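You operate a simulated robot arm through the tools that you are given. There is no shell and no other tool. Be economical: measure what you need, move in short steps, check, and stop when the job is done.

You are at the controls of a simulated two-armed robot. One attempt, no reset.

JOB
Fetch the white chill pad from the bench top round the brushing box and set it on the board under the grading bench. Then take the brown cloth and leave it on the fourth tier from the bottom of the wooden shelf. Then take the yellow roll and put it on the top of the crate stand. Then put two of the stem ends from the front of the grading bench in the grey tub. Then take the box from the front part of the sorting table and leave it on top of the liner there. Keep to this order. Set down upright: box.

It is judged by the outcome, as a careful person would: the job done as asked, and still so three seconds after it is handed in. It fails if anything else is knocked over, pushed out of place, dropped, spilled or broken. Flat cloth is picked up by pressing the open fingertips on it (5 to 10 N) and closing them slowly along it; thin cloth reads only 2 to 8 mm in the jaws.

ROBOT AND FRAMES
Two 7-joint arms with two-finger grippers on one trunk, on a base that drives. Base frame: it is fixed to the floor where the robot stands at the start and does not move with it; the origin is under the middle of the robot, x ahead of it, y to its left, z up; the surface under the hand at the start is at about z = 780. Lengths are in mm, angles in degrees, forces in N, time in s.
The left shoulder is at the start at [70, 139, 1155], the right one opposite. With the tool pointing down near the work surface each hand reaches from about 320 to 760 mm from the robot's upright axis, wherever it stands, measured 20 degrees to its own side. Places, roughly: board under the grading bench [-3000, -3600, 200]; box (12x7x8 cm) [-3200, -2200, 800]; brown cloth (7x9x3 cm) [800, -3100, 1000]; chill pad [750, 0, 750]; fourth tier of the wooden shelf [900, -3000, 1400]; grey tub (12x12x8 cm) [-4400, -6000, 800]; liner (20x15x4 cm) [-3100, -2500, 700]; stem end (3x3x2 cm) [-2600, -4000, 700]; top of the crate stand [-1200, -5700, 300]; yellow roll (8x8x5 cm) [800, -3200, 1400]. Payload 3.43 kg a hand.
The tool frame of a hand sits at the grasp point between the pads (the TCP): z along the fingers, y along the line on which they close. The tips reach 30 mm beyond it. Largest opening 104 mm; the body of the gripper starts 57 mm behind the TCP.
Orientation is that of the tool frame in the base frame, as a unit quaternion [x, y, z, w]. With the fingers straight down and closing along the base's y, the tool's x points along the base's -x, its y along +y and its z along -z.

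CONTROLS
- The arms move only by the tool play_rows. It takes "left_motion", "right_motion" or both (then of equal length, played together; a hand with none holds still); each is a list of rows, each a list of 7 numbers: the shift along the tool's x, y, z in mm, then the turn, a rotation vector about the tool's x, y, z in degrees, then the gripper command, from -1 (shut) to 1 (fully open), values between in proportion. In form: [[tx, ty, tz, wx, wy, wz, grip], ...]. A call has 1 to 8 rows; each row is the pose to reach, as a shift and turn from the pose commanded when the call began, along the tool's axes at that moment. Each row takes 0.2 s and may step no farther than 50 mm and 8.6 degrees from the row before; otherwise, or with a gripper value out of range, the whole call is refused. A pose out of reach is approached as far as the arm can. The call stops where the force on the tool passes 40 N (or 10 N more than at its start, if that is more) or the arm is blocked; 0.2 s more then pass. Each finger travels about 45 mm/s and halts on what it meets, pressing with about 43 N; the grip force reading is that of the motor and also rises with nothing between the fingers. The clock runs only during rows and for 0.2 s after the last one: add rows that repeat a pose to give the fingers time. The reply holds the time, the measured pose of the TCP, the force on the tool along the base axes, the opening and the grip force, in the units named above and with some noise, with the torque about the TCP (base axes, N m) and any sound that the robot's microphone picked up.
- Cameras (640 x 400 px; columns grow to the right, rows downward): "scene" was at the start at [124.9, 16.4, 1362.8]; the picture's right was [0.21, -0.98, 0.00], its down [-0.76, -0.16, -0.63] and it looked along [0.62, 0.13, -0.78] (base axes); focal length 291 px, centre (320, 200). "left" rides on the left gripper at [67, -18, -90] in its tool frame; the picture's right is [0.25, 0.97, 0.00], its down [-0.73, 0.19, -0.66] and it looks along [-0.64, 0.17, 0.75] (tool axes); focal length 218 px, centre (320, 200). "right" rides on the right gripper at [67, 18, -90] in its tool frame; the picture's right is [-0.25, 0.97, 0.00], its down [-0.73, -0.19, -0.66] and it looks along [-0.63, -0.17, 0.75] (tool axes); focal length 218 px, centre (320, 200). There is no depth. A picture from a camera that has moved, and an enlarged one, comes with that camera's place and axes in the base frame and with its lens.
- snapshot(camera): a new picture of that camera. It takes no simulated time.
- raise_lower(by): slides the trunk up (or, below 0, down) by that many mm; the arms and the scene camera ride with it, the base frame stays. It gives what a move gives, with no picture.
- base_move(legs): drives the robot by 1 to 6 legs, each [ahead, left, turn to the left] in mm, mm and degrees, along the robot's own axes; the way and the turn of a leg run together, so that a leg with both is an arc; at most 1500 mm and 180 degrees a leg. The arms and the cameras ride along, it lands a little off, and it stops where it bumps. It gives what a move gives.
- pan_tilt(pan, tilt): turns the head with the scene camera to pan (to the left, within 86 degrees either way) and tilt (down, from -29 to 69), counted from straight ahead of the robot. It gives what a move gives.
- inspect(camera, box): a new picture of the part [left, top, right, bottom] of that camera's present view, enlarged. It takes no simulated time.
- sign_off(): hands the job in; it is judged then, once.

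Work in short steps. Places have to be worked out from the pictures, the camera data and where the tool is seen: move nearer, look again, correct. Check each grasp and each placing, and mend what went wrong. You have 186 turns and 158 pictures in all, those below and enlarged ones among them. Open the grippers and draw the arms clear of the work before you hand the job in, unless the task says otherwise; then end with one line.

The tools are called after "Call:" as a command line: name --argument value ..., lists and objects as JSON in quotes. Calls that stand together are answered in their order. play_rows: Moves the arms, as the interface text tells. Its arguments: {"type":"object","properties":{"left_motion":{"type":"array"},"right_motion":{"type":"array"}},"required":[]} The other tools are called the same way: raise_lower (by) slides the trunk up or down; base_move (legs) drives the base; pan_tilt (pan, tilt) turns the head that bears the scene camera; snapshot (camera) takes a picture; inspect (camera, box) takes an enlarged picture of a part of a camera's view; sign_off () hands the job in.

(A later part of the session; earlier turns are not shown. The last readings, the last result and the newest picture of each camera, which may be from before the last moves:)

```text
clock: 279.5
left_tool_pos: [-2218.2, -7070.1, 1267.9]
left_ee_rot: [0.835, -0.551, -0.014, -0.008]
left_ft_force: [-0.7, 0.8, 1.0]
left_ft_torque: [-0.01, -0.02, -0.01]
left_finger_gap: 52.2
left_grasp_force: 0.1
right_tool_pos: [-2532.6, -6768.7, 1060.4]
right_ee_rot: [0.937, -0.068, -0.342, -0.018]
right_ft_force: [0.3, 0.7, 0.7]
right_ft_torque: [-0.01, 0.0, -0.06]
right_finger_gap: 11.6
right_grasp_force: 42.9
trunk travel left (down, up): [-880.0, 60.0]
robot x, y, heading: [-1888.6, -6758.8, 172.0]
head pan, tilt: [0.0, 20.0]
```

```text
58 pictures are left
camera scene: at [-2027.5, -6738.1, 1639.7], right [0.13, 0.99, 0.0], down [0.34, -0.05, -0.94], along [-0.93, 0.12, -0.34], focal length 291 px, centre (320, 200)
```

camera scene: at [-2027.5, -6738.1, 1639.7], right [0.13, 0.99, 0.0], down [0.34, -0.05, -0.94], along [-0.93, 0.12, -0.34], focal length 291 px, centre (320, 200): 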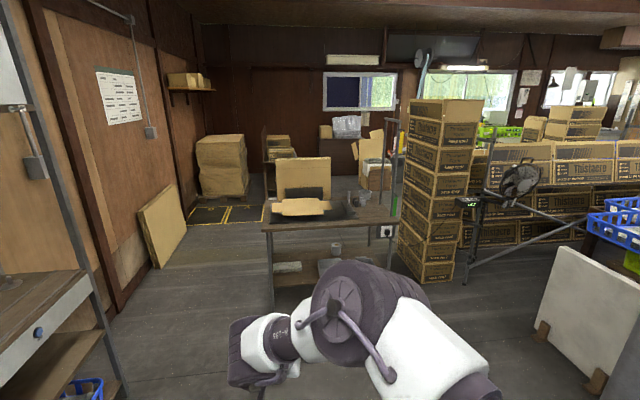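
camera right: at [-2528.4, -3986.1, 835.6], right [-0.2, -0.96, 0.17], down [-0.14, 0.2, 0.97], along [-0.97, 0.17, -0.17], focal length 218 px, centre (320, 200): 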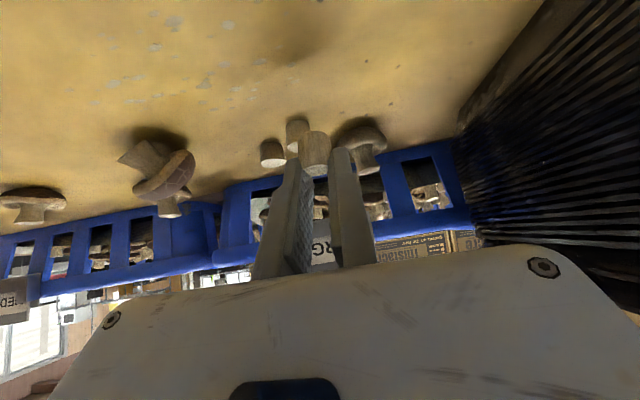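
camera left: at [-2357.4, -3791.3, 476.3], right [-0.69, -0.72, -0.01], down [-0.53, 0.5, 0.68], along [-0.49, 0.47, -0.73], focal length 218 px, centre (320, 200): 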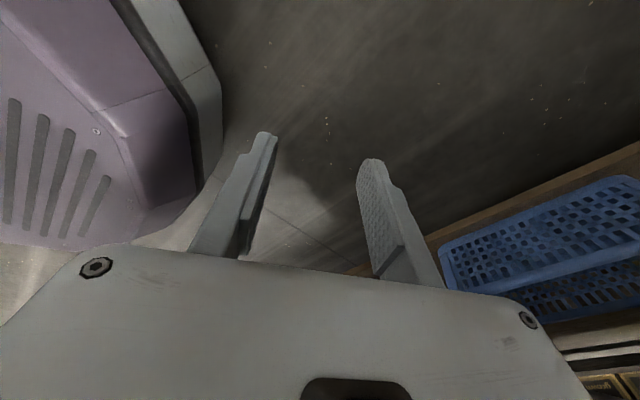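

Call:
inspect --camera "scene" --box '[290, 150, 470, 280]'

```text
3.08 times, centred on (380, 215) of scene
camera zoom: at [-2027.5, -6738.1, 1639.7], right [0.13, 0.99, 0.0], down [0.34, -0.05, -0.94], along [-0.93, 0.12, -0.34], focal length 896 px, centre (135, 154)
```

zoom: 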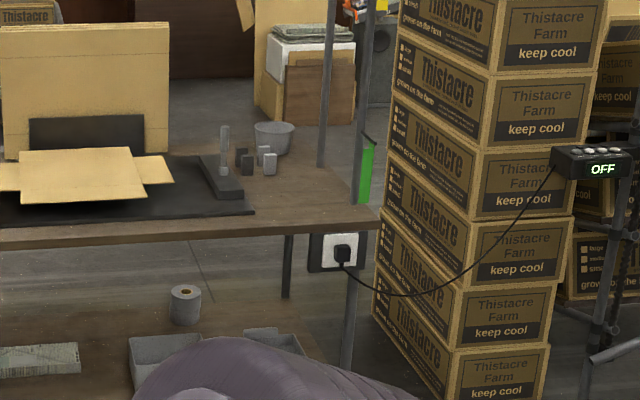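

The table's +y side is blocked by the box stack and two uprights. The tub, at about (-4425,-6022), sits near the table's west edge, and that side looks free. I'll go around the south of the table to its west side.

Call:
base_move --legs '[[0, 0, 8], [1000, 0, 0], [700, 620, 0], [1500, 0, 0], [160, 0, 0], [0, 0, -180]]'

Call:
pan_tilt --pan 40 --tilt 25

Call:
snapshot --camera "scene"

```text
clock: 287.8
left_tool_pos: [-3475.5, -7480.3, 1276.9]
left_ee_rot: [0.884, -0.466, -0.016, 0.002]
left_ft_force: [-0.7, -1.0, 0.9]
left_ft_torque: [0.03, -0.01, 0.02]
left_finger_gap: 52.1
left_grasp_force: 0.0
right_tool_pos: [-3842.9, -7248.3, 1067.1]
right_ee_rot: [0.938, 0.02, -0.345, 0.023]
right_ft_force: [0.1, 0.6, 0.2]
right_ft_torque: [0.03, 0.02, 0.0]
right_finger_gap: 11.3
right_grasp_force: 43.2
trunk travel left (down, up): [-880.0, 60.0]
robot x, y, heading: [-3222.0, -7123.6, -176.5]
head pan, tilt: [0.0, 20.0]
stopped in leg 3: the robot was blocked; the commanded pose is now the measured one
```

```text
clock: 288.9
left_tool_pos: [-3475.9, -7479.4, 1276.7]
left_ee_rot: [0.884, -0.467, -0.016, 0.001]
left_ft_force: [0.0, -1.1, 0.4]
left_ft_torque: [-0.01, -0.02, -0.05]
left_finger_gap: 51.8
left_grasp_force: 0.0
right_tool_pos: [-3843.1, -7247.9, 1066.1]
right_ee_rot: [0.938, 0.02, -0.346, 0.024]
right_ft_force: [-1.5, -0.6, 0.3]
right_ft_torque: [0.0, 0.0, -0.01]
right_finger_gap: 11.7
right_grasp_force: 42.8
trunk travel left (down, up): [-880.0, 60.0]
robot x, y, heading: [-3221.3, -7130.3, -176.4]
head pan, tilt: [40.0, 25.0]
```

```text
56 pictures are left
camera scene: at [-3323.9, -7167.4, 1633.7], right [-0.69, 0.73, -0.01], down [0.3, 0.27, -0.91], along [-0.66, -0.63, -0.41], focal length 291 px, centre (320, 200)
```

scene: 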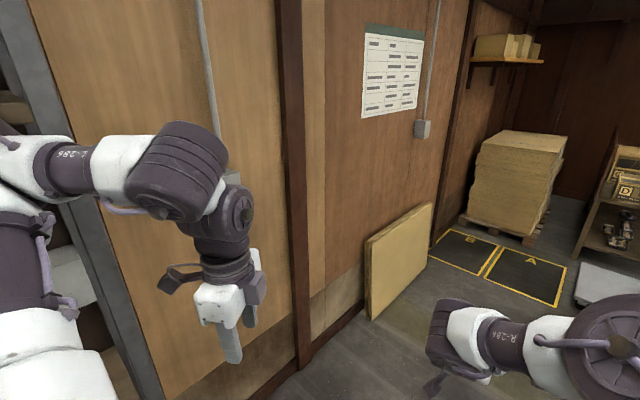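

The left arm brushed the rack's end post. I'll step back right, pass the rack end further forward, then shift left and continue west.

Call:
base_move --legs '[[0, -110, -3.5], [330, 0, 0], [0, 380, 0], [1500, 0, 0], [180, 0, 0]]'

```text
clock: 302.1
left_tool_pos: [-5537.1, -7714.2, 1268.6]
left_ee_rot: [0.863, -0.504, -0.017, -0.008]
left_ft_force: [0.3, 0.4, 0.5]
left_ft_torque: [-0.02, 0.01, -0.01]
left_finger_gap: 52.3
left_grasp_force: 0.1
right_tool_pos: [-5882.0, -7449.0, 1062.2]
right_ee_rot: [0.939, -0.017, -0.343, 0.0]
right_ft_force: [0.3, 0.0, 0.4]
right_ft_torque: [-0.02, 0.02, -0.03]
right_finger_gap: 11.2
right_grasp_force: 43.0
trunk travel left (down, up): [-880.0, 60.0]
robot x, y, heading: [-5244.3, -7365.2, 178.6]
head pan, tilt: [40.0, 25.0]
```

At the west side. I'll turn around to face the table and look.

Call:
base_move --legs '[[0, 0, -178.6], [0, 900, 0]]'

Call:
pan_tilt --pan 20 --tilt 30

Call:
snapshot --camera "scene"

```text
clock: 314.2
left_tool_pos: [-4900.9, -6119.7, 1266.9]
left_ee_rot: [0.516, 0.856, -0.009, 0.015]
left_ft_force: [-0.2, 0.6, 0.4]
left_ft_torque: [0.01, -0.01, 0.03]
left_finger_gap: 52.1
left_grasp_force: 0.0
right_tool_pos: [-4564.6, -6393.0, 1060.2]
right_ee_rot: [0.03, 0.939, -0.003, 0.342]
right_ft_force: [-0.6, -0.4, -0.4]
right_ft_torque: [0.0, 0.01, 0.02]
right_finger_gap: 11.2
right_grasp_force: 42.7
trunk travel left (down, up): [-880.0, 60.0]
robot x, y, heading: [-5207.7, -6460.2, -3.3]
head pan, tilt: [40.0, 25.0]
```

```text
clock: 315.0
left_tool_pos: [-4900.5, -6117.6, 1266.5]
left_ee_rot: [0.516, 0.856, -0.01, 0.015]
left_ft_force: [-0.2, -0.8, -0.5]
left_ft_torque: [0.0, 0.04, 0.0]
left_finger_gap: 52.2
left_grasp_force: 0.1
right_tool_pos: [-4563.3, -6392.6, 1059.0]
right_ee_rot: [0.03, 0.94, -0.004, 0.341]
right_ft_force: [-0.5, 0.2, -0.8]
right_ft_torque: [-0.03, 0.0, -0.01]
right_finger_gap: 11.4
right_grasp_force: 42.4
trunk travel left (down, up): [-880.0, 60.0]
robot x, y, heading: [-5205.3, -6457.6, -2.9]
head pan, tilt: [20.0, 30.0]
```

```text
55 pictures are left
camera scene: at [-5069.1, -6432.2, 1623.7], right [0.29, -0.96, 0.0], down [-0.48, -0.15, -0.87], along [0.83, 0.25, -0.5], focal length 291 px, centre (320, 200)
```

scene: 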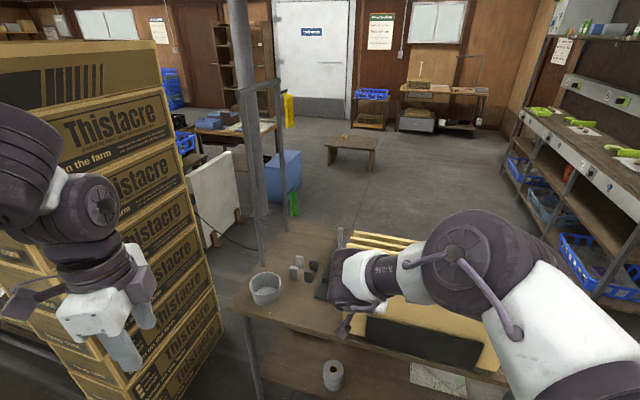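

The table's west side is free: tub at about (-4376,-6009), and the roll is visible on its stand. I'll align the right hand over the tub.

Call:
base_move --legs '[[0, 0, 2.9], [0, 350, 0], [130, 0, 0]]'

Call:
pan_tilt --pan 0 --tilt 45

Call:
snapshot --camera "scene"

Call:
snapshot --camera "right"

```text
clock: 318.6
left_tool_pos: [-4784.9, -5754.5, 1267.3]
left_ee_rot: [0.5, 0.866, -0.009, 0.017]
left_ft_force: [-0.1, 1.1, 0.4]
left_ft_torque: [-0.01, -0.03, 0.03]
left_finger_gap: 51.8
left_grasp_force: 0.0
right_tool_pos: [-4436.8, -6016.4, 1060.6]
right_ee_rot: [0.013, 0.94, 0.002, 0.342]
right_ft_force: [-0.5, 0.6, -0.5]
right_ft_torque: [-0.03, -0.01, -0.02]
right_finger_gap: 11.1
right_grasp_force: 42.6
trunk travel left (down, up): [-880.0, 60.0]
robot x, y, heading: [-5070.9, -6102.5, -0.8]
head pan, tilt: [20.0, 30.0]
```

```text
clock: 319.4
left_tool_pos: [-4779.4, -5755.7, 1266.3]
left_ee_rot: [0.5, 0.866, -0.009, 0.015]
left_ft_force: [0.2, -0.7, 0.1]
left_ft_torque: [0.0, 0.03, -0.01]
left_finger_gap: 52.0
left_grasp_force: 0.1
right_tool_pos: [-4432.7, -6016.5, 1058.3]
right_ee_rot: [0.011, 0.94, 0.003, 0.341]
right_ft_force: [0.2, -0.9, -1.1]
right_ft_torque: [0.03, -0.04, -0.02]
right_finger_gap: 11.4
right_grasp_force: 43.2
trunk travel left (down, up): [-880.0, 60.0]
robot x, y, heading: [-5072.8, -6106.0, -1.0]
head pan, tilt: [0.0, 45.0]
```

```text
54 pictures are left
camera scene: at [-4939.9, -6107.3, 1600.9], right [-0.01, -1.0, 0.0], down [-0.71, 0.01, -0.71], along [0.71, -0.01, -0.71], focal length 291 px, centre (320, 200)
```

scene: 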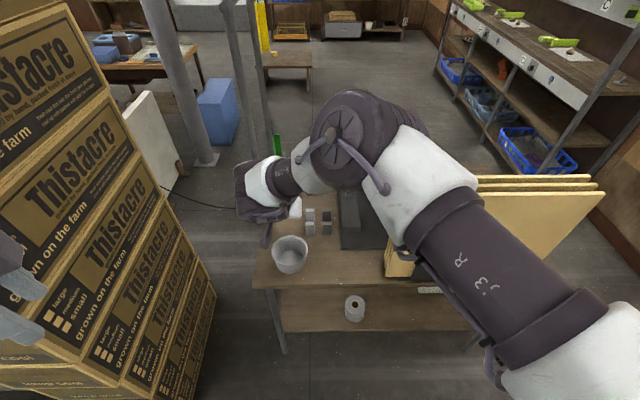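

```text
53 pictures are left
camera right: at [-4541.6, -5996.6, 1085.0], right [0.21, 0.96, 0.17], down [0.13, -0.21, 0.97], along [0.97, -0.18, -0.17], focal length 218 px, centre (320, 200)
```

right: 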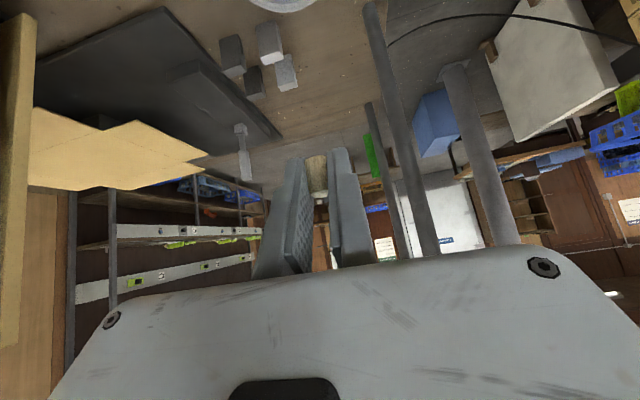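

The stem is still held. The tub centre works out to about (-4405,-6024). I'll make a small correction, then lower the trunk so the tips come just to the rim.

Call:
play_rows --right_motion '[[-8, -7, 6, 0, 0, 0, -0.85], [-8, -7, 6, 0, 0, 0, -0.85]]'

Call:
raise_lower --by -140

Call:
snapshot --camera "right"

Call:
inspect --camera "scene" --box '[200, 100, 420, 300]'

```text
clock: 320.0
left_tool_pos: [-4780.6, -5755.8, 1266.9]
left_ee_rot: [0.499, 0.866, -0.01, 0.016]
left_ft_force: [0.8, 0.0, 0.4]
left_ft_torque: [-0.01, 0.04, 0.0]
left_finger_gap: 52.1
left_grasp_force: 0.1
right_tool_pos: [-4423.8, -6023.3, 1058.4]
right_ee_rot: [0.012, 0.94, 0.001, 0.342]
right_ft_force: [1.0, -1.0, 0.3]
right_ft_torque: [-0.02, -0.02, 0.02]
right_finger_gap: 11.3
right_grasp_force: 42.8
trunk travel left (down, up): [-880.0, 60.0]
robot x, y, heading: [-5071.8, -6106.8, -0.9]
head pan, tilt: [0.0, 45.0]
```

```text
clock: 321.7
left_tool_pos: [-4781.3, -5754.5, 1127.4]
left_ee_rot: [0.5, 0.866, -0.009, 0.016]
left_ft_force: [0.1, -0.8, 0.2]
left_ft_torque: [0.0, 0.0, 0.0]
left_finger_gap: 52.0
left_grasp_force: 0.1
right_tool_pos: [-4425.2, -6024.1, 919.1]
right_ee_rot: [0.011, 0.94, 0.003, 0.341]
right_ft_force: [-0.3, 0.1, -0.4]
right_ft_torque: [0.01, 0.0, 0.0]
right_finger_gap: 11.4
right_grasp_force: 42.9
trunk travel left (down, up): [-740.0, 200.0]
robot x, y, heading: [-5071.0, -6106.3, -1.0]
head pan, tilt: [0.0, 45.0]
```

```text
52 pictures are left
camera right: at [-4533.1, -6004.2, 945.7], right [0.21, 0.96, 0.17], down [0.13, -0.21, 0.97], along [0.97, -0.18, -0.17], focal length 218 px, centre (320, 200)
```

right: 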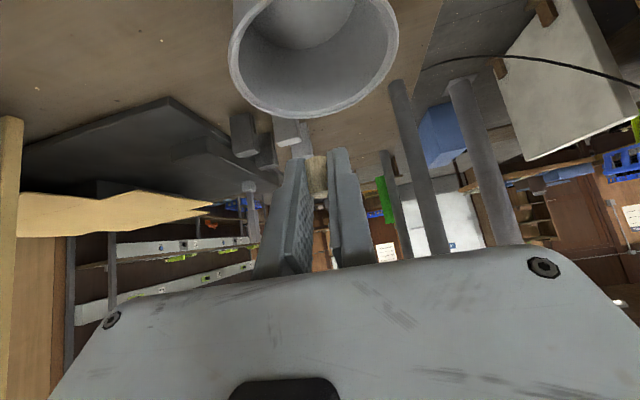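

```text
2.00 times, centred on (310, 200) of scene
camera zoom: at [-4941.8, -6107.5, 1461.1], right [-0.01, -1.0, 0.0], down [-0.71, 0.01, -0.71], along [0.71, -0.01, -0.71], focal length 582 px, centre (340, 200)
```

zoom: 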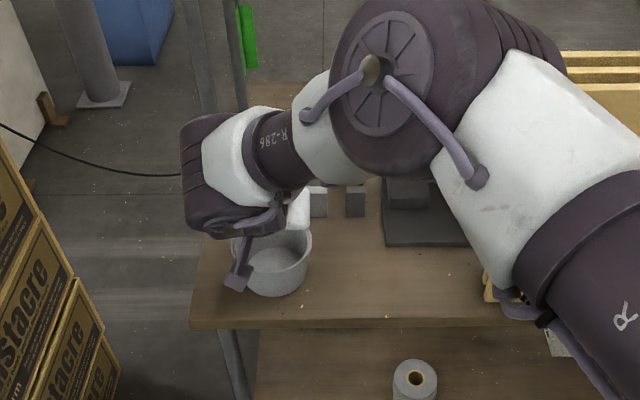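

The tub rim is at z≈820, centre about (-4398,-6015). I'll nudge slightly and lower 58 mm so the tips reach the rim level.

Call:
play_rows --right_motion '[[-4, 7, 4, 0, 0, 0, -0.85], [-4, 7, 4, 0, 0, 0, -0.85]]'

Call:
raise_lower --by -58

Call:
snapshot --camera "right"

```text
clock: 322.3
left_tool_pos: [-4780.8, -5756.1, 1126.8]
left_ee_rot: [0.499, 0.866, -0.01, 0.016]
left_ft_force: [0.3, -0.2, 0.5]
left_ft_torque: [0.01, 0.03, -0.01]
left_finger_gap: 51.7
left_grasp_force: 0.0
right_tool_pos: [-4417.8, -6017.1, 919.1]
right_ee_rot: [0.013, 0.94, 0.003, 0.341]
right_ft_force: [0.3, 0.0, 0.1]
right_ft_torque: [-0.02, -0.02, -0.04]
right_finger_gap: 11.1
right_grasp_force: 43.0
trunk travel left (down, up): [-740.0, 200.0]
robot x, y, heading: [-5074.1, -6105.9, -0.5]
head pan, tilt: [0.0, 45.0]
```

```text
clock: 323.3
left_tool_pos: [-4782.0, -5755.6, 1068.5]
left_ee_rot: [0.499, 0.866, -0.01, 0.017]
left_ft_force: [0.4, 1.1, 0.5]
left_ft_torque: [-0.02, 0.01, 0.0]
left_finger_gap: 52.1
left_grasp_force: 0.0
right_tool_pos: [-4417.7, -6017.1, 861.4]
right_ee_rot: [0.013, 0.94, 0.003, 0.342]
right_ft_force: [1.1, -0.1, 0.0]
right_ft_torque: [-0.02, 0.04, -0.04]
right_finger_gap: 11.3
right_grasp_force: 43.2
trunk travel left (down, up): [-682.0, 258.0]
robot x, y, heading: [-5076.2, -6104.1, -0.9]
head pan, tilt: [0.0, 45.0]
```

```text
50 pictures are left
camera right: at [-4527.2, -5997.0, 887.0], right [0.22, 0.96, 0.18], down [0.13, -0.21, 0.97], along [0.97, -0.19, -0.17], focal length 218 px, centre (320, 200)
```

right: 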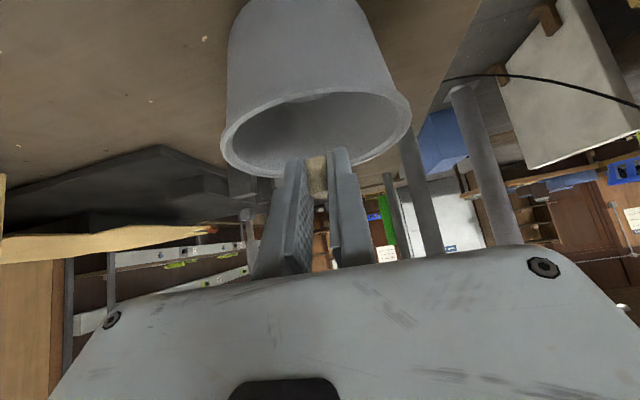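

The stem is over the middle of the tub opening at rim height. Opening to release.

Call:
play_rows --right_motion '[[0, 0, 0, 0, 0, 0, -0.6], [0, 0, 0, 0, 0, 0, -0.3], [0, 0, 0, 0, 0, 0, -0.1], [0, 0, 0, 0, 0, 0, -0.1], [0, 0, 0, 0, 0, 0, -0.1]]'

Call:
raise_lower --by 100

Call:
snapshot --camera "right"

```text
clock: 324.5
left_tool_pos: [-4781.1, -5755.4, 1067.9]
left_ee_rot: [0.501, 0.866, -0.009, 0.016]
left_ft_force: [0.0, -0.2, 1.1]
left_ft_torque: [0.01, 0.04, -0.01]
left_finger_gap: 51.9
left_grasp_force: 0.0
right_tool_pos: [-4418.1, -6017.6, 861.7]
right_ee_rot: [0.013, 0.94, 0.002, 0.341]
right_ft_force: [0.6, -0.6, -0.1]
right_ft_torque: [0.0, 0.0, 0.02]
right_finger_gap: 46.7
right_grasp_force: 0.1
trunk travel left (down, up): [-682.0, 258.0]
robot x, y, heading: [-5072.7, -6108.2, -0.6]
head pan, tilt: [0.0, 45.0]
```

```text
clock: 325.8
left_tool_pos: [-4780.7, -5755.7, 1168.2]
left_ee_rot: [0.5, 0.866, -0.009, 0.016]
left_ft_force: [-0.2, 1.0, 0.6]
left_ft_torque: [-0.01, -0.02, -0.01]
left_finger_gap: 52.2
left_grasp_force: 0.2
right_tool_pos: [-4418.7, -6017.9, 961.6]
right_ee_rot: [0.013, 0.94, 0.002, 0.341]
right_ft_force: [-0.4, -0.3, 0.4]
right_ft_torque: [-0.02, -0.02, 0.04]
right_finger_gap: 46.8
right_grasp_force: 0.0
trunk travel left (down, up): [-782.0, 158.0]
robot x, y, heading: [-5071.5, -6107.8, -0.8]
head pan, tilt: [0.0, 45.0]
```

```text
49 pictures are left
camera right: at [-4526.9, -5996.8, 986.7], right [0.22, 0.96, 0.17], down [0.13, -0.21, 0.97], along [0.97, -0.19, -0.17], focal length 218 px, centre (320, 200)
```

right: 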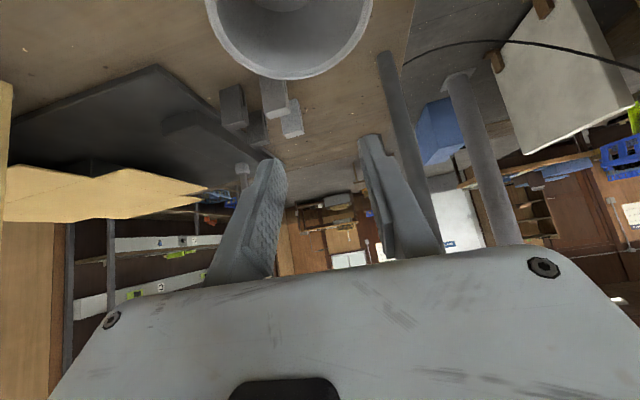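

I'll verify the stem is inside the tub with the scene camera.

Call:
inspect --camera "scene" --box '[240, 190, 360, 310]'

```text
3.33 times, centred on (300, 250) of scene
camera zoom: at [-4941.5, -6107.3, 1503.0], right [-0.01, -1.0, 0.0], down [-0.71, 0.01, -0.71], along [0.71, -0.01, -0.71], focal length 970 px, centre (387, 33)
```

zoom: 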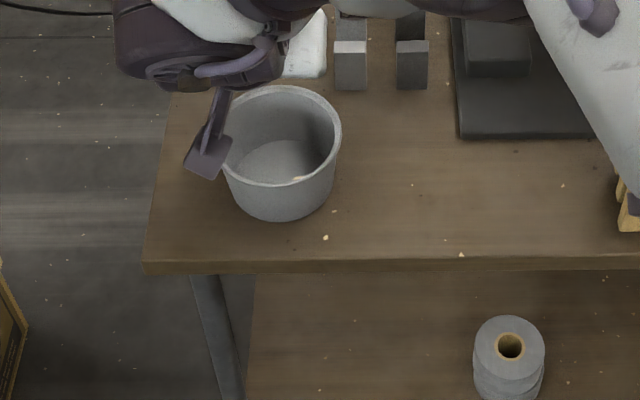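

The stem's end is visible in the tub. Now back to the bench for the second one, by the same route.

Call:
base_move --legs '[[-180, 0, 0.8], [0, -1250, 0], [1500, 0, 0], [150, 0, 0], [600, 550, 0], [1200, 0, 0]]'

```text
clock: 350.8
left_tool_pos: [-1523.0, -6512.6, 1169.5]
left_ee_rot: [0.498, 0.867, -0.009, 0.016]
left_ft_force: [-1.0, -0.2, 0.1]
left_ft_torque: [-0.02, 0.02, 0.01]
left_finger_gap: 52.2
left_grasp_force: 0.1
right_tool_pos: [-1160.9, -6774.1, 960.8]
right_ee_rot: [0.012, 0.94, 0.003, 0.341]
right_ft_force: [0.3, 0.5, 0.0]
right_ft_torque: [0.0, 0.0, -0.01]
right_finger_gap: 46.6
right_grasp_force: 0.1
trunk travel left (down, up): [-782.0, 158.0]
robot x, y, heading: [-1814.7, -6864.4, -0.4]
head pan, tilt: [0.0, 45.0]
```

No bumps. I'll continue east around the stand, north, and turn to face the grading bench.

Call:
base_move --legs '[[1320, 0, 0], [0, 1500, 0], [0, 560, 0], [0, 0, 180], [900, -930, 0]]'

Call:
pan_tilt --pan 10 --tilt 40

```text
clock: 380.6
left_tool_pos: [-1603.1, -4232.5, 1168.8]
left_ee_rot: [0.866, -0.5, -0.017, -0.009]
left_ft_force: [0.6, -0.3, 0.1]
left_ft_torque: [-0.01, -0.02, 0.0]
left_finger_gap: 52.0
left_grasp_force: 0.1
right_tool_pos: [-1965.0, -3970.5, 960.7]
right_ee_rot: [0.94, -0.014, -0.341, 0.002]
right_ft_force: [0.5, 0.4, 0.2]
right_ft_torque: [0.0, -0.03, -0.01]
right_finger_gap: 47.0
right_grasp_force: 0.0
trunk travel left (down, up): [-782.0, 158.0]
robot x, y, heading: [-1310.5, -3883.3, 179.0]
head pan, tilt: [0.0, 45.0]
```

```text
clock: 381.3
left_tool_pos: [-1602.2, -4232.1, 1168.8]
left_ee_rot: [0.866, -0.5, -0.016, -0.009]
left_ft_force: [-0.1, 0.0, 0.2]
left_ft_torque: [-0.01, 0.03, -0.01]
left_finger_gap: 51.9
left_grasp_force: 0.0
right_tool_pos: [-1965.2, -3969.6, 960.2]
right_ee_rot: [0.94, -0.013, -0.341, 0.003]
right_ft_force: [0.1, -0.6, 0.0]
right_ft_torque: [0.01, 0.03, -0.02]
right_finger_gap: 47.0
right_grasp_force: 0.1
trunk travel left (down, up): [-782.0, 158.0]
robot x, y, heading: [-1312.2, -3885.9, 179.3]
head pan, tilt: [10.0, 40.0]
```

I'll drive up to the bench again, lower the trunk, and look at S2/S3 with the hand camera.

Call:
base_move --legs '[[0, -22, 0.7], [685, 0, 0]]'

Call:
raise_lower --by -130

Call:
snapshot --camera "right"

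```text
clock: 385.5
left_tool_pos: [-2282.0, -4212.4, 1169.4]
left_ee_rot: [0.869, -0.494, -0.015, -0.01]
left_ft_force: [0.1, 0.5, -0.1]
left_ft_torque: [0.03, 0.0, 0.01]
left_finger_gap: 52.0
left_grasp_force: 0.1
right_tool_pos: [-2647.9, -3955.9, 960.2]
right_ee_rot: [0.94, -0.007, -0.341, 0.004]
right_ft_force: [-0.7, -0.1, -0.3]
right_ft_torque: [0.0, 0.02, 0.03]
right_finger_gap: 46.7
right_grasp_force: 0.1
trunk travel left (down, up): [-782.0, 158.0]
robot x, y, heading: [-2000.5, -3858.8, 179.8]
head pan, tilt: [10.0, 40.0]
```

```text
clock: 387.1
left_tool_pos: [-2281.9, -4213.3, 1038.3]
left_ee_rot: [0.87, -0.494, -0.016, -0.009]
left_ft_force: [-1.7, 0.1, -0.4]
left_ft_torque: [-0.01, -0.01, 0.02]
left_finger_gap: 51.8
left_grasp_force: 0.1
right_tool_pos: [-2649.0, -3956.2, 830.5]
right_ee_rot: [0.94, -0.007, -0.341, 0.005]
right_ft_force: [0.0, -0.1, -0.3]
right_ft_torque: [0.0, -0.01, 0.0]
right_finger_gap: 46.8
right_grasp_force: 0.1
trunk travel left (down, up): [-652.0, 288.0]
robot x, y, heading: [-1998.2, -3855.5, 179.9]
head pan, tilt: [10.0, 40.0]
```

```text
47 pictures are left
camera right: at [-2539.4, -3973.4, 857.1], right [-0.2, -0.96, 0.18], down [-0.14, 0.21, 0.97], along [-0.97, 0.17, -0.17], focal length 218 px, centre (320, 200)
```

right: 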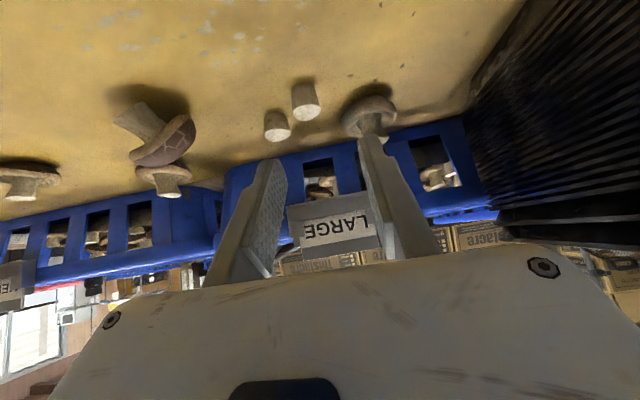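

S2 confirmed at (-2697,-3949) and S3 at (-2721,-3915). I'll narrow the opening to 38 mm, move 38 mm forward and 5 mm right, and check.

Call:
play_rows --right_motion '[[0, -3, 0, 0, 0, 0, -0.2], [0, -5, 0, 0, 0, 0, -0.27], [0, -5, 0, 0, 0, 0, -0.27]]'

Call:
base_move --legs '[[38, 0, 0]]'

Call:
raise_lower --by -40

Call:
inspect --camera "right" --box '[220, 70, 420, 230]'

```text
clock: 387.9
left_tool_pos: [-2281.8, -4212.8, 1039.0]
left_ee_rot: [0.87, -0.493, -0.016, -0.009]
left_ft_force: [0.8, -0.1, 0.1]
left_ft_torque: [0.01, 0.01, 0.01]
left_finger_gap: 51.7
left_grasp_force: 0.0
right_tool_pos: [-2648.6, -3950.2, 831.1]
right_ee_rot: [0.94, -0.008, -0.342, 0.004]
right_ft_force: [-0.8, -0.2, 0.2]
right_ft_torque: [-0.02, -0.01, -0.03]
right_finger_gap: 37.7
right_grasp_force: 0.1
trunk travel left (down, up): [-652.0, 288.0]
robot x, y, heading: [-1995.5, -3855.9, 179.9]
head pan, tilt: [10.0, 40.0]
```

```text
clock: 388.8
left_tool_pos: [-2317.5, -4212.9, 1039.7]
left_ee_rot: [0.869, -0.494, -0.017, -0.009]
left_ft_force: [0.2, 0.9, 0.1]
left_ft_torque: [0.0, 0.09, -0.03]
left_finger_gap: 52.1
left_grasp_force: 0.0
right_tool_pos: [-2684.6, -3950.8, 833.1]
right_ee_rot: [0.939, -0.007, -0.343, 0.004]
right_ft_force: [0.4, 0.7, 0.3]
right_ft_torque: [0.0, 0.02, 0.0]
right_finger_gap: 37.9
right_grasp_force: 0.1
trunk travel left (down, up): [-652.0, 288.0]
robot x, y, heading: [-2031.6, -3857.4, 180.1]
head pan, tilt: [10.0, 40.0]
```

```text
clock: 389.6
left_tool_pos: [-2320.8, -4213.2, 998.3]
left_ee_rot: [0.869, -0.494, -0.016, -0.009]
left_ft_force: [0.5, -0.5, -0.2]
left_ft_torque: [-0.03, 0.05, -0.01]
left_finger_gap: 52.1
left_grasp_force: 0.0
right_tool_pos: [-2685.6, -3951.5, 790.9]
right_ee_rot: [0.94, -0.006, -0.342, 0.005]
right_ft_force: [1.1, -0.1, -0.6]
right_ft_torque: [0.03, -0.04, 0.03]
right_finger_gap: 38.1
right_grasp_force: 0.1
trunk travel left (down, up): [-612.0, 328.0]
robot x, y, heading: [-2026.7, -3860.4, 179.9]
head pan, tilt: [10.0, 40.0]
```

```text
2.50 times, centred on (320, 150) of right
camera zoom: at [-2576.9, -3968.0, 817.4], right [-0.2, -0.96, 0.18], down [-0.14, 0.21, 0.97], along [-0.97, 0.17, -0.17], focal length 546 px, centre (320, 325)
```

zoom: 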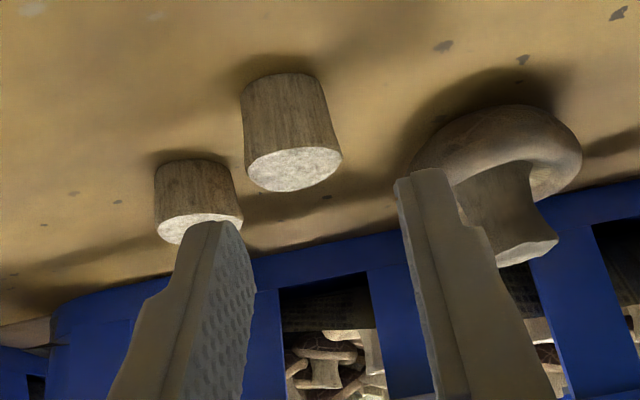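

Straddling well. I'll nudge 2 mm, lower 20 mm and close.

Call:
play_rows --right_motion '[[-1.5, -2, 1.3, 0, 0, 0, -0.27], [-1.5, -2, 1.3, 0, 0, 0, -0.27]]'

Call:
raise_lower --by -20

Call:
play_rows --right_motion '[[0, 0, 0, 0, 0, 0, -0.4], [0, 0, 0, 0, 0, 0, -0.55], [0, 0, 0, 0, 0, 0, -0.7], [0, 0, 0, 0, 0, 0, -0.8], [0, 0, 0, 0, 0, 0, -0.8]]'

Call:
inspect --camera "right" --box '[220, 70, 420, 230]'

```text
clock: 390.2
left_tool_pos: [-2320.9, -4212.6, 998.3]
left_ee_rot: [0.869, -0.494, -0.015, -0.009]
left_ft_force: [-0.6, 0.6, -0.8]
left_ft_torque: [0.03, 0.02, 0.0]
left_finger_gap: 51.9
left_grasp_force: 0.0
right_tool_pos: [-2688.0, -3949.4, 791.4]
right_ee_rot: [0.94, -0.005, -0.341, 0.005]
right_ft_force: [-0.3, -0.1, 0.1]
right_ft_torque: [0.01, -0.02, -0.03]
right_finger_gap: 38.0
right_grasp_force: 0.0
trunk travel left (down, up): [-612.0, 328.0]
robot x, y, heading: [-2029.5, -3861.8, 179.8]
head pan, tilt: [10.0, 40.0]
```

```text
clock: 390.9
left_tool_pos: [-2318.9, -4213.5, 979.3]
left_ee_rot: [0.87, -0.493, -0.016, -0.009]
left_ft_force: [-0.1, -0.3, -0.2]
left_ft_torque: [0.02, 0.03, -0.02]
left_finger_gap: 52.2
left_grasp_force: 0.1
right_tool_pos: [-2688.1, -3948.7, 770.5]
right_ee_rot: [0.94, -0.006, -0.342, 0.005]
right_ft_force: [0.3, 0.3, 0.3]
right_ft_torque: [-0.01, -0.02, 0.0]
right_finger_gap: 37.9
right_grasp_force: 0.0
trunk travel left (down, up): [-592.0, 348.0]
robot x, y, heading: [-2032.6, -3855.4, 179.9]
head pan, tilt: [10.0, 40.0]
```

```text
clock: 392.1
left_tool_pos: [-2321.1, -4213.0, 978.2]
left_ee_rot: [0.869, -0.494, -0.016, -0.009]
left_ft_force: [0.3, -0.5, 1.0]
left_ft_torque: [-0.04, -0.02, 0.02]
left_finger_gap: 51.8
left_grasp_force: 0.1
right_tool_pos: [-2688.2, -3948.4, 770.9]
right_ee_rot: [0.94, -0.006, -0.341, 0.005]
right_ft_force: [0.5, 0.3, -0.5]
right_ft_torque: [0.04, 0.02, -0.04]
right_finger_gap: 15.8
right_grasp_force: 11.9
trunk travel left (down, up): [-592.0, 348.0]
robot x, y, heading: [-2030.6, -3856.1, 179.8]
head pan, tilt: [10.0, 40.0]
```

```text
2.50 times, centred on (320, 150) of right
camera zoom: at [-2578.8, -3965.8, 796.7], right [-0.2, -0.96, 0.18], down [-0.14, 0.21, 0.97], along [-0.97, 0.17, -0.17], focal length 546 px, centre (320, 325)
```

zoom: 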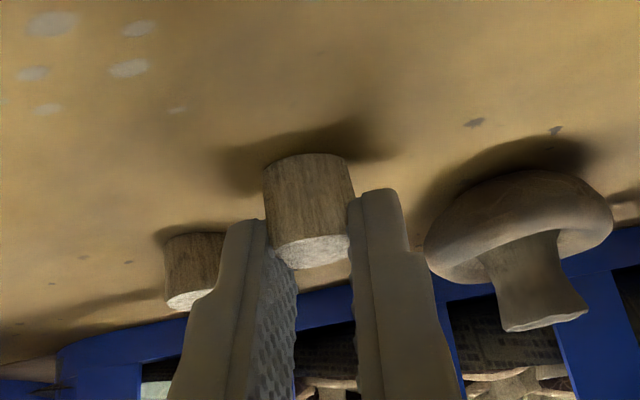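

Like the first successful grip. I'll let the force build, then lift.

Call:
play_rows --right_motion '[[0, 0, 0, 0, 0, 0, -0.85], [0, 0, 0, 0, 0, 0, -0.85], [0, 0, 0, 0, 0, 0, -0.85]]'

Call:
raise_lower --by 60

Call:
inspect --camera "right" --box '[220, 70, 420, 230]'

```text
clock: 392.9
left_tool_pos: [-2321.0, -4212.4, 979.5]
left_ee_rot: [0.87, -0.493, -0.017, -0.009]
left_ft_force: [-0.3, -0.4, -0.6]
left_ft_torque: [0.02, 0.01, 0.02]
left_finger_gap: 52.3
left_grasp_force: 0.0
right_tool_pos: [-2690.0, -3947.8, 771.1]
right_ee_rot: [0.94, -0.005, -0.341, 0.005]
right_ft_force: [-0.4, -0.8, -0.2]
right_ft_torque: [0.0, -0.03, -0.02]
right_finger_gap: 13.3
right_grasp_force: 43.1
trunk travel left (down, up): [-592.0, 348.0]
robot x, y, heading: [-2034.8, -3859.8, 180.0]
head pan, tilt: [10.0, 40.0]
```

```text
clock: 393.9
left_tool_pos: [-2320.4, -4213.4, 1038.6]
left_ee_rot: [0.869, -0.494, -0.016, -0.009]
left_ft_force: [0.2, 0.0, 0.1]
left_ft_torque: [0.0, 0.02, -0.03]
left_finger_gap: 51.7
left_grasp_force: 0.0
right_tool_pos: [-2688.3, -3948.3, 830.6]
right_ee_rot: [0.94, -0.005, -0.341, 0.006]
right_ft_force: [-0.3, -0.2, 0.5]
right_ft_torque: [0.03, -0.01, 0.0]
right_finger_gap: 13.9
right_grasp_force: 43.2
trunk travel left (down, up): [-652.0, 288.0]
robot x, y, heading: [-2034.6, -3855.8, 180.1]
head pan, tilt: [10.0, 40.0]
```

```text
2.50 times, centred on (320, 150) of right
camera zoom: at [-2578.9, -3965.8, 856.6], right [-0.2, -0.96, 0.18], down [-0.14, 0.2, 0.97], along [-0.97, 0.17, -0.17], focal length 546 px, centre (320, 325)
```

zoom: 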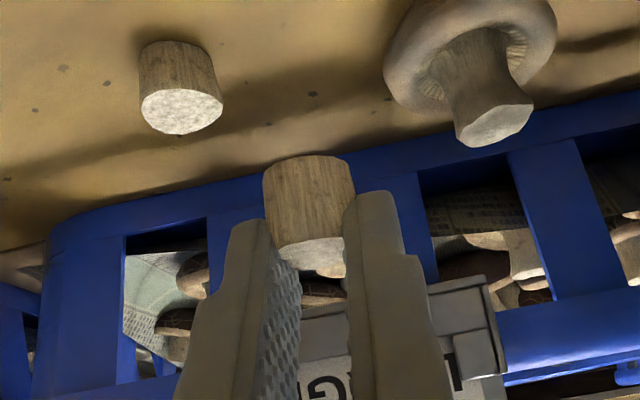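

Held. I'll carry it back to the tub by the proven route.

Call:
raise_lower --by 130

Call:
base_move --legs '[[-724, 0, 0], [-815, 950, 0], [0, 0, 180], [0, -1500, 0], [0, -555, 0], [-1320, 0, 0]]'

```text
clock: 395.4
left_tool_pos: [-2321.3, -4213.5, 1167.6]
left_ee_rot: [0.869, -0.495, -0.015, -0.009]
left_ft_force: [-0.4, -0.2, 0.1]
left_ft_torque: [-0.01, 0.02, 0.03]
left_finger_gap: 51.9
left_grasp_force: 0.1
right_tool_pos: [-2688.6, -3948.6, 960.4]
right_ee_rot: [0.94, -0.006, -0.341, 0.004]
right_ft_force: [-0.2, -0.7, -0.3]
right_ft_torque: [-0.01, -0.01, 0.02]
right_finger_gap: 13.5
right_grasp_force: 43.0
trunk travel left (down, up): [-782.0, 158.0]
robot x, y, heading: [-2035.3, -3862.8, 180.1]
head pan, tilt: [10.0, 40.0]
```

```text
clock: 429.1
left_tool_pos: [-1273.9, -6637.7, 1168.4]
left_ee_rot: [0.438, 0.899, -0.008, 0.016]
left_ft_force: [-1.0, 0.0, -0.1]
left_ft_torque: [-0.02, -0.02, -0.01]
left_finger_gap: 51.9
left_grasp_force: 0.1
right_tool_pos: [-875.9, -6853.0, 960.1]
right_ee_rot: [-0.054, 0.939, 0.027, 0.34]
right_ft_force: [0.1, -0.4, 0.7]
right_ft_torque: [-0.02, -0.04, -0.01]
right_finger_gap: 12.6
right_grasp_force: 43.0
trunk travel left (down, up): [-782.0, 158.0]
robot x, y, heading: [-1513.7, -7022.6, 7.2]
head pan, tilt: [10.0, 40.0]
```

The last leg drifted (heading 7°), but no bumps. I'll straighten and continue west, checking heading before the narrow part.

Call:
base_move --legs '[[0, 0, -7.2], [-1486, 158, 0]]'

```text
clock: 437.0
left_tool_pos: [-2717.4, -6518.1, 1170.2]
left_ee_rot: [0.492, 0.87, -0.01, 0.016]
left_ft_force: [-0.2, -0.3, 0.2]
left_ft_torque: [0.05, -0.01, 0.02]
left_finger_gap: 52.1
left_grasp_force: 0.0
right_tool_pos: [-2348.6, -6781.3, 960.4]
right_ee_rot: [0.005, 0.94, 0.006, 0.341]
right_ft_force: [0.3, -0.9, -0.1]
right_ft_torque: [0.01, 0.03, -0.02]
right_finger_gap: 12.8
right_grasp_force: 43.3
trunk travel left (down, up): [-782.0, 158.0]
robot x, y, heading: [-3006.1, -6876.4, 0.1]
head pan, tilt: [10.0, 40.0]
```

Back on track. Continuing to the west side of the table.

Call:
base_move --legs '[[-600, -520, 0], [-1500, 0, 0], [-150, 0, 0], [0, 1250, 0]]'

Call:
pan_tilt --pan 0 --tilt 45

```text
clock: 455.5
left_tool_pos: [-4885.2, -5678.6, 1170.3]
left_ee_rot: [0.516, 0.856, -0.011, 0.015]
left_ft_force: [0.3, 0.7, -0.9]
left_ft_torque: [0.01, 0.0, 0.03]
left_finger_gap: 52.2
left_grasp_force: 0.0
right_tool_pos: [-4532.0, -5962.4, 960.3]
right_ee_rot: [0.031, 0.94, -0.005, 0.341]
right_ft_force: [-0.7, -0.1, -0.2]
right_ft_torque: [-0.03, 0.04, 0.03]
right_finger_gap: 12.6
right_grasp_force: 42.9
trunk travel left (down, up): [-782.0, 158.0]
robot x, y, heading: [-5192.5, -6016.3, -3.1]
head pan, tilt: [10.0, 40.0]
```

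```text
clock: 456.2
left_tool_pos: [-4884.5, -5678.2, 1170.3]
left_ee_rot: [0.516, 0.856, -0.009, 0.016]
left_ft_force: [-0.1, -0.3, -0.2]
left_ft_torque: [0.01, 0.0, -0.03]
left_finger_gap: 52.0
left_grasp_force: 0.0
right_tool_pos: [-4532.3, -5962.0, 960.9]
right_ee_rot: [0.031, 0.939, -0.005, 0.342]
right_ft_force: [-0.5, 0.1, -0.6]
right_ft_torque: [-0.02, -0.03, -0.02]
right_finger_gap: 12.6
right_grasp_force: 43.2
trunk travel left (down, up): [-782.0, 158.0]
robot x, y, heading: [-5187.6, -6015.4, -3.0]
head pan, tilt: [0.0, 45.0]
```

Aligning the TCP to the same release point (-4417,-6018).

Call:
base_move --legs '[[0, 0, 3], [0, -91, 0], [117, 0, 0]]'

Call:
snapshot --camera "right"

```text
clock: 458.6
left_tool_pos: [-4789.5, -5753.7, 1169.7]
left_ee_rot: [0.494, 0.87, -0.008, 0.017]
left_ft_force: [0.2, -0.5, -0.2]
left_ft_torque: [0.0, -0.02, 0.01]
left_finger_gap: 52.1
left_grasp_force: 0.0
right_tool_pos: [-4421.2, -6016.6, 961.5]
right_ee_rot: [0.006, 0.94, 0.005, 0.341]
right_ft_force: [0.4, -1.0, 0.4]
right_ft_torque: [0.03, -0.04, 0.0]
right_finger_gap: 12.6
right_grasp_force: 42.8
trunk travel left (down, up): [-782.0, 158.0]
robot x, y, heading: [-5075.2, -6107.4, 0.3]
head pan, tilt: [0.0, 45.0]
```

```text
43 pictures are left
camera right: at [-4530.0, -5998.2, 987.8], right [0.2, 0.96, 0.18], down [0.14, -0.21, 0.97], along [0.97, -0.17, -0.17], focal length 218 px, centre (320, 200)
```

right: 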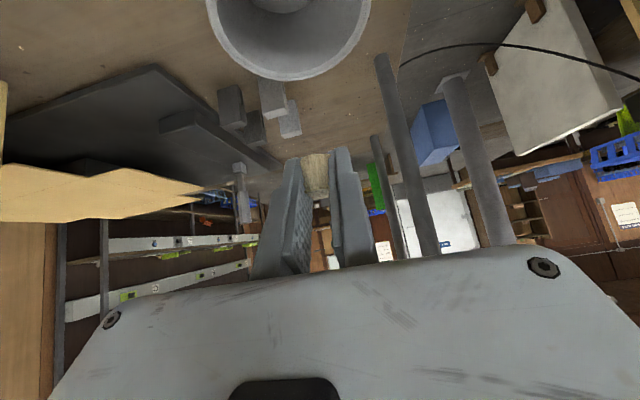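

Same geometry as before. I'll lower 100 mm, release, and raise.

Call:
raise_lower --by -100

Call:
play_rows --right_motion '[[-4, -2, 3, 0, 0, 0, -0.85], [-4, -2, 3, 0, 0, 0, -0.6], [-4, -2, 3, 0, 0, 0, -0.3], [-4, -2, 3, 0, 0, 0, -0.1], [-4, -2, 3, 0, 0, 0, -0.1], [-4, -2, 3, 0, 0, 0, -0.1]]'

Call:
raise_lower --by 150

Call:
inspect --camera "scene" --box '[240, 190, 360, 310]'

```text
clock: 459.9
left_tool_pos: [-4787.5, -5752.8, 1069.7]
left_ee_rot: [0.494, 0.87, -0.009, 0.015]
left_ft_force: [0.0, 0.6, 0.2]
left_ft_torque: [0.02, -0.01, -0.02]
left_finger_gap: 52.0
left_grasp_force: 0.0
right_tool_pos: [-4420.6, -6016.1, 860.5]
right_ee_rot: [0.006, 0.94, 0.004, 0.341]
right_ft_force: [0.5, -0.2, 0.6]
right_ft_torque: [-0.01, 0.03, -0.01]
right_finger_gap: 12.8
right_grasp_force: 42.9
trunk travel left (down, up): [-682.0, 258.0]
robot x, y, heading: [-5074.0, -6107.1, 0.3]
head pan, tilt: [0.0, 45.0]
```

```text
clock: 461.3
left_tool_pos: [-4788.8, -5752.4, 1068.8]
left_ee_rot: [0.493, 0.87, -0.009, 0.016]
left_ft_force: [0.6, 0.4, -0.1]
left_ft_torque: [-0.01, 0.01, 0.01]
left_finger_gap: 51.8
left_grasp_force: 0.0
right_tool_pos: [-4415.4, -6018.0, 860.9]
right_ee_rot: [0.006, 0.94, 0.005, 0.341]
right_ft_force: [0.5, -0.7, 0.5]
right_ft_torque: [-0.02, -0.01, 0.0]
right_finger_gap: 46.6
right_grasp_force: 0.1
trunk travel left (down, up): [-682.0, 258.0]
robot x, y, heading: [-5071.6, -6109.9, 0.2]
head pan, tilt: [0.0, 45.0]
```

```text
clock: 463.0
left_tool_pos: [-4788.1, -5753.2, 1219.1]
left_ee_rot: [0.493, 0.87, -0.009, 0.016]
left_ft_force: [-0.5, 0.3, -0.5]
left_ft_torque: [0.02, -0.03, -0.03]
left_finger_gap: 52.0
left_grasp_force: 0.3
right_tool_pos: [-4416.1, -6017.1, 1010.9]
right_ee_rot: [0.005, 0.94, 0.005, 0.341]
right_ft_force: [-0.3, -0.4, -1.0]
right_ft_torque: [-0.02, -0.01, 0.01]
right_finger_gap: 46.7
right_grasp_force: 0.0
trunk travel left (down, up): [-832.0, 108.0]
robot x, y, heading: [-5075.7, -6107.4, 0.1]
head pan, tilt: [0.0, 45.0]
```

```text
3.33 times, centred on (300, 250) of scene
camera zoom: at [-4942.5, -6106.5, 1553.0], right [0.0, -1.0, 0.0], down [-0.71, 0.0, -0.71], along [0.71, 0.0, -0.71], focal length 970 px, centre (387, 33)
```

zoom: 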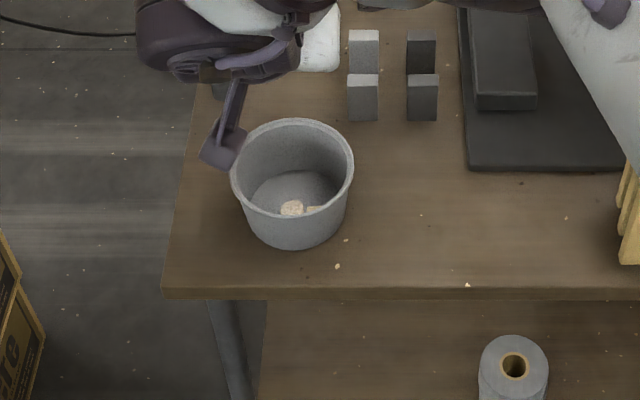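

Both stem ends are in the tub. Next the box on the sorting table: I'll drive back around.

Call:
base_move --legs '[[-180, 0, 0], [0, -1250, 0], [1500, 0, 0], [150, 0, 0], [600, 550, 0], [1200, 0, 0]]'

```text
clock: 488.4
left_tool_pos: [-1477.0, -6286.4, 1219.2]
left_ee_rot: [0.466, 0.884, -0.008, 0.016]
left_ft_force: [-1.0, -0.3, 0.4]
left_ft_torque: [0.0, 0.0, -0.02]
left_finger_gap: 51.9
left_grasp_force: 0.0
right_tool_pos: [-1088.2, -6528.5, 1011.7]
right_ee_rot: [-0.024, 0.94, 0.016, 0.34]
right_ft_force: [0.0, -0.3, 0.0]
right_ft_torque: [0.02, -0.05, -0.01]
right_finger_gap: 46.8
right_grasp_force: 0.1
trunk travel left (down, up): [-832.0, 108.0]
robot x, y, heading: [-1738.5, -6660.0, 3.3]
head pan, tilt: [0.0, 45.0]
```

Call:
base_move --legs '[[0, 0, -3.3], [1280, -60, 0], [0, 1500, 0], [0, 450, 0], [0, 0, 180]]'

```text
clock: 512.0
left_tool_pos: [-845.5, -5069.8, 1219.1]
left_ee_rot: [0.876, -0.481, -0.016, -0.009]
left_ft_force: [0.4, -0.3, 0.2]
left_ft_torque: [0.0, 0.03, 0.0]
left_finger_gap: 52.0
left_grasp_force: 0.0
right_tool_pos: [-1224.6, -4815.1, 1011.3]
right_ee_rot: [0.94, 0.007, -0.341, 0.009]
right_ft_force: [0.1, 0.4, -0.4]
right_ft_torque: [-0.01, 0.01, 0.01]
right_finger_gap: 46.7
right_grasp_force: 0.1
trunk travel left (down, up): [-832.0, 108.0]
robot x, y, heading: [-567.4, -4707.5, -178.5]
head pan, tilt: [0.0, 45.0]
```

Call:
base_move --legs '[[0, 0, -1.5], [450, -1150, 0], [450, -1150, 0]]'

Call:
pan_tilt --pan 0 --tilt 30

Call:
snapshot --camera "scene"

```text
clock: 524.2
left_tool_pos: [-1729.2, -2797.5, 1219.3]
left_ee_rot: [0.866, -0.5, -0.016, -0.009]
left_ft_force: [-0.3, 0.2, 0.2]
left_ft_torque: [-0.02, -0.03, -0.01]
left_finger_gap: 52.0
left_grasp_force: 0.2
right_tool_pos: [-2099.9, -2527.6, 1010.8]
right_ee_rot: [0.94, -0.011, -0.341, 0.003]
right_ft_force: [-0.6, 0.2, 0.6]
right_ft_torque: [-0.02, 0.03, 0.01]
right_finger_gap: 46.9
right_grasp_force: 0.0
trunk travel left (down, up): [-832.0, 108.0]
robot x, y, heading: [-1438.9, -2442.4, 179.5]
head pan, tilt: [0.0, 45.0]
```

```text
clock: 525.0
left_tool_pos: [-1730.0, -2796.9, 1220.0]
left_ee_rot: [0.867, -0.499, -0.016, -0.009]
left_ft_force: [0.4, -0.2, 0.1]
left_ft_torque: [0.0, -0.03, 0.02]
left_finger_gap: 52.0
left_grasp_force: 0.1
right_tool_pos: [-2100.7, -2526.6, 1011.9]
right_ee_rot: [0.94, -0.012, -0.341, 0.002]
right_ft_force: [0.6, -0.1, -0.6]
right_ft_torque: [-0.02, -0.03, 0.0]
right_finger_gap: 46.6
right_grasp_force: 0.0
trunk travel left (down, up): [-832.0, 108.0]
robot x, y, heading: [-1440.5, -2447.1, 179.2]
head pan, tilt: [0.0, 30.0]
```

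```text
41 pictures are left
camera scene: at [-1579.6, -2443.6, 1575.6], right [0.01, 1.0, 0.0], down [0.5, -0.01, -0.87], along [-0.87, 0.01, -0.5], focal length 291 px, centre (320, 200)
```

scene: 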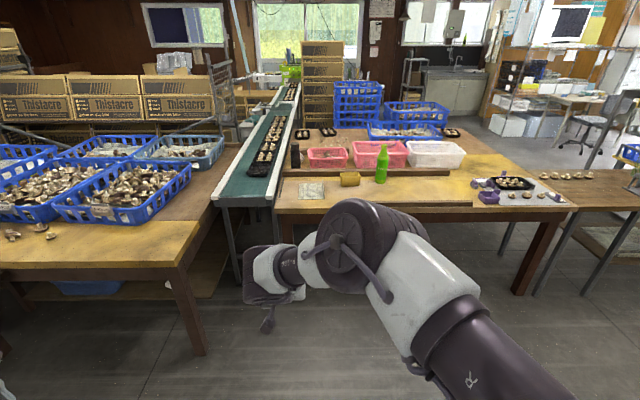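

Call:
inspect --camera "scene" --box '[270, 130, 480, 240]'

```text
3.05 times, centred on (375, 185) of scene
camera zoom: at [-1579.6, -2443.6, 1575.6], right [0.01, 1.0, 0.0], down [0.5, -0.01, -0.87], along [-0.87, 0.01, -0.5], focal length 887 px, centre (152, 246)
```

zoom: 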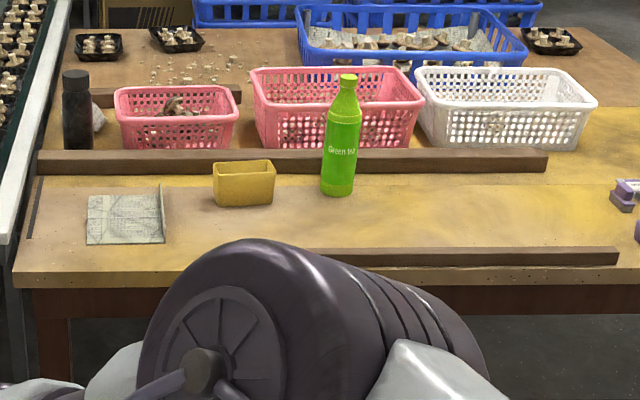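

The box is the yellow open box at about (-3223,-2238), 12 cm along y and 7 cm deep. The liner is the newsprint sheet at about (-3139,-2479). I'll grip the box across its 7 cm depth with a vertical tool turned 90°, so I'll reshape the right hand here in the open.

Call:
play_rows --right_motion '[[9, 0, -8, 0, 8, 0, 0.3], [18, 0, -16, 0, 16, 0, 0.6], [27, 0, -24, 0, 24, 0, 1], [36, 0, -31, 0, 32, 0, 1], [46, 0, -39, 0, 40, 0, 1], [46, 0, -39, 0, 40, 0, 1]]'

Call:
play_rows --right_motion '[[0, 0, 0, 0, 0, 8.5, 1], [0, 0, 0, 0, 0, 17, 1], [0, 0, 0, 0, 0, 25.5, 1], [0, 0, 0, 0, 0, 34, 1], [0, 0, 0, 0, 0, 42.5, 1], [0, 0, 0, 0, 0, 51, 1], [0, 0, 0, 0, 0, 59.5, 1], [0, 0, 0, 0, 0, 68, 1]]'

Call:
play_rows --right_motion '[[0, 0, 0, 0, 0, 8, 1], [0, 0, 0, 0, 0, 16, 1], [0, 0, 0, 0, 0, 21, 1], [0, 0, 0, 0, 0, 21, 1]]'

```text
clock: 526.4
left_tool_pos: [-1729.7, -2796.5, 1218.9]
left_ee_rot: [0.866, -0.499, -0.016, -0.009]
left_ft_force: [-0.7, -0.1, -0.2]
left_ft_torque: [0.0, 0.01, 0.0]
left_finger_gap: 51.9
left_grasp_force: 0.1
right_tool_pos: [-2000.3, -2541.9, 1021.7]
right_ee_rot: [1.0, -0.011, 0.001, 0.007]
right_ft_force: [-0.6, 0.7, -0.6]
right_ft_torque: [0.01, 0.01, 0.03]
right_finger_gap: 103.9
right_grasp_force: 0.0
right hand out of reach, approached as far as the arm can: row 2, 3, 4, 5, 6
trunk travel left (down, up): [-832.0, 108.0]
robot x, y, heading: [-1437.3, -2448.4, 179.5]
head pan, tilt: [0.0, 30.0]
```

```text
clock: 528.2
left_tool_pos: [-1729.6, -2795.8, 1218.9]
left_ee_rot: [0.866, -0.5, -0.016, -0.009]
left_ft_force: [-0.8, 0.4, 0.3]
left_ft_torque: [0.01, 0.01, 0.0]
left_finger_gap: 52.0
left_grasp_force: 0.1
right_tool_pos: [-2001.0, -2542.1, 1021.8]
right_ee_rot: [0.823, -0.568, 0.005, 0.006]
right_ft_force: [-0.3, -0.5, -0.1]
right_ft_torque: [0.01, -0.03, 0.01]
right_finger_gap: 103.9
right_grasp_force: 0.0
trunk travel left (down, up): [-832.0, 108.0]
robot x, y, heading: [-1439.7, -2443.7, 179.3]
head pan, tilt: [0.0, 30.0]
```

```text
clock: 529.2
left_tool_pos: [-1730.2, -2796.8, 1218.7]
left_ee_rot: [0.866, -0.499, -0.016, -0.009]
left_ft_force: [0.5, -0.5, 0.2]
left_ft_torque: [0.02, -0.04, 0.01]
left_finger_gap: 52.0
left_grasp_force: 0.1
right_tool_pos: [-1999.8, -2540.7, 1021.2]
right_ee_rot: [-0.705, 0.709, -0.005, -0.004]
right_ft_force: [0.2, 0.3, -0.1]
right_ft_torque: [-0.01, 0.02, 0.0]
right_finger_gap: 103.9
right_grasp_force: 0.0
trunk travel left (down, up): [-832.0, 108.0]
robot x, y, heading: [-1438.3, -2445.8, 179.1]
head pan, tilt: [0.0, 30.0]
```

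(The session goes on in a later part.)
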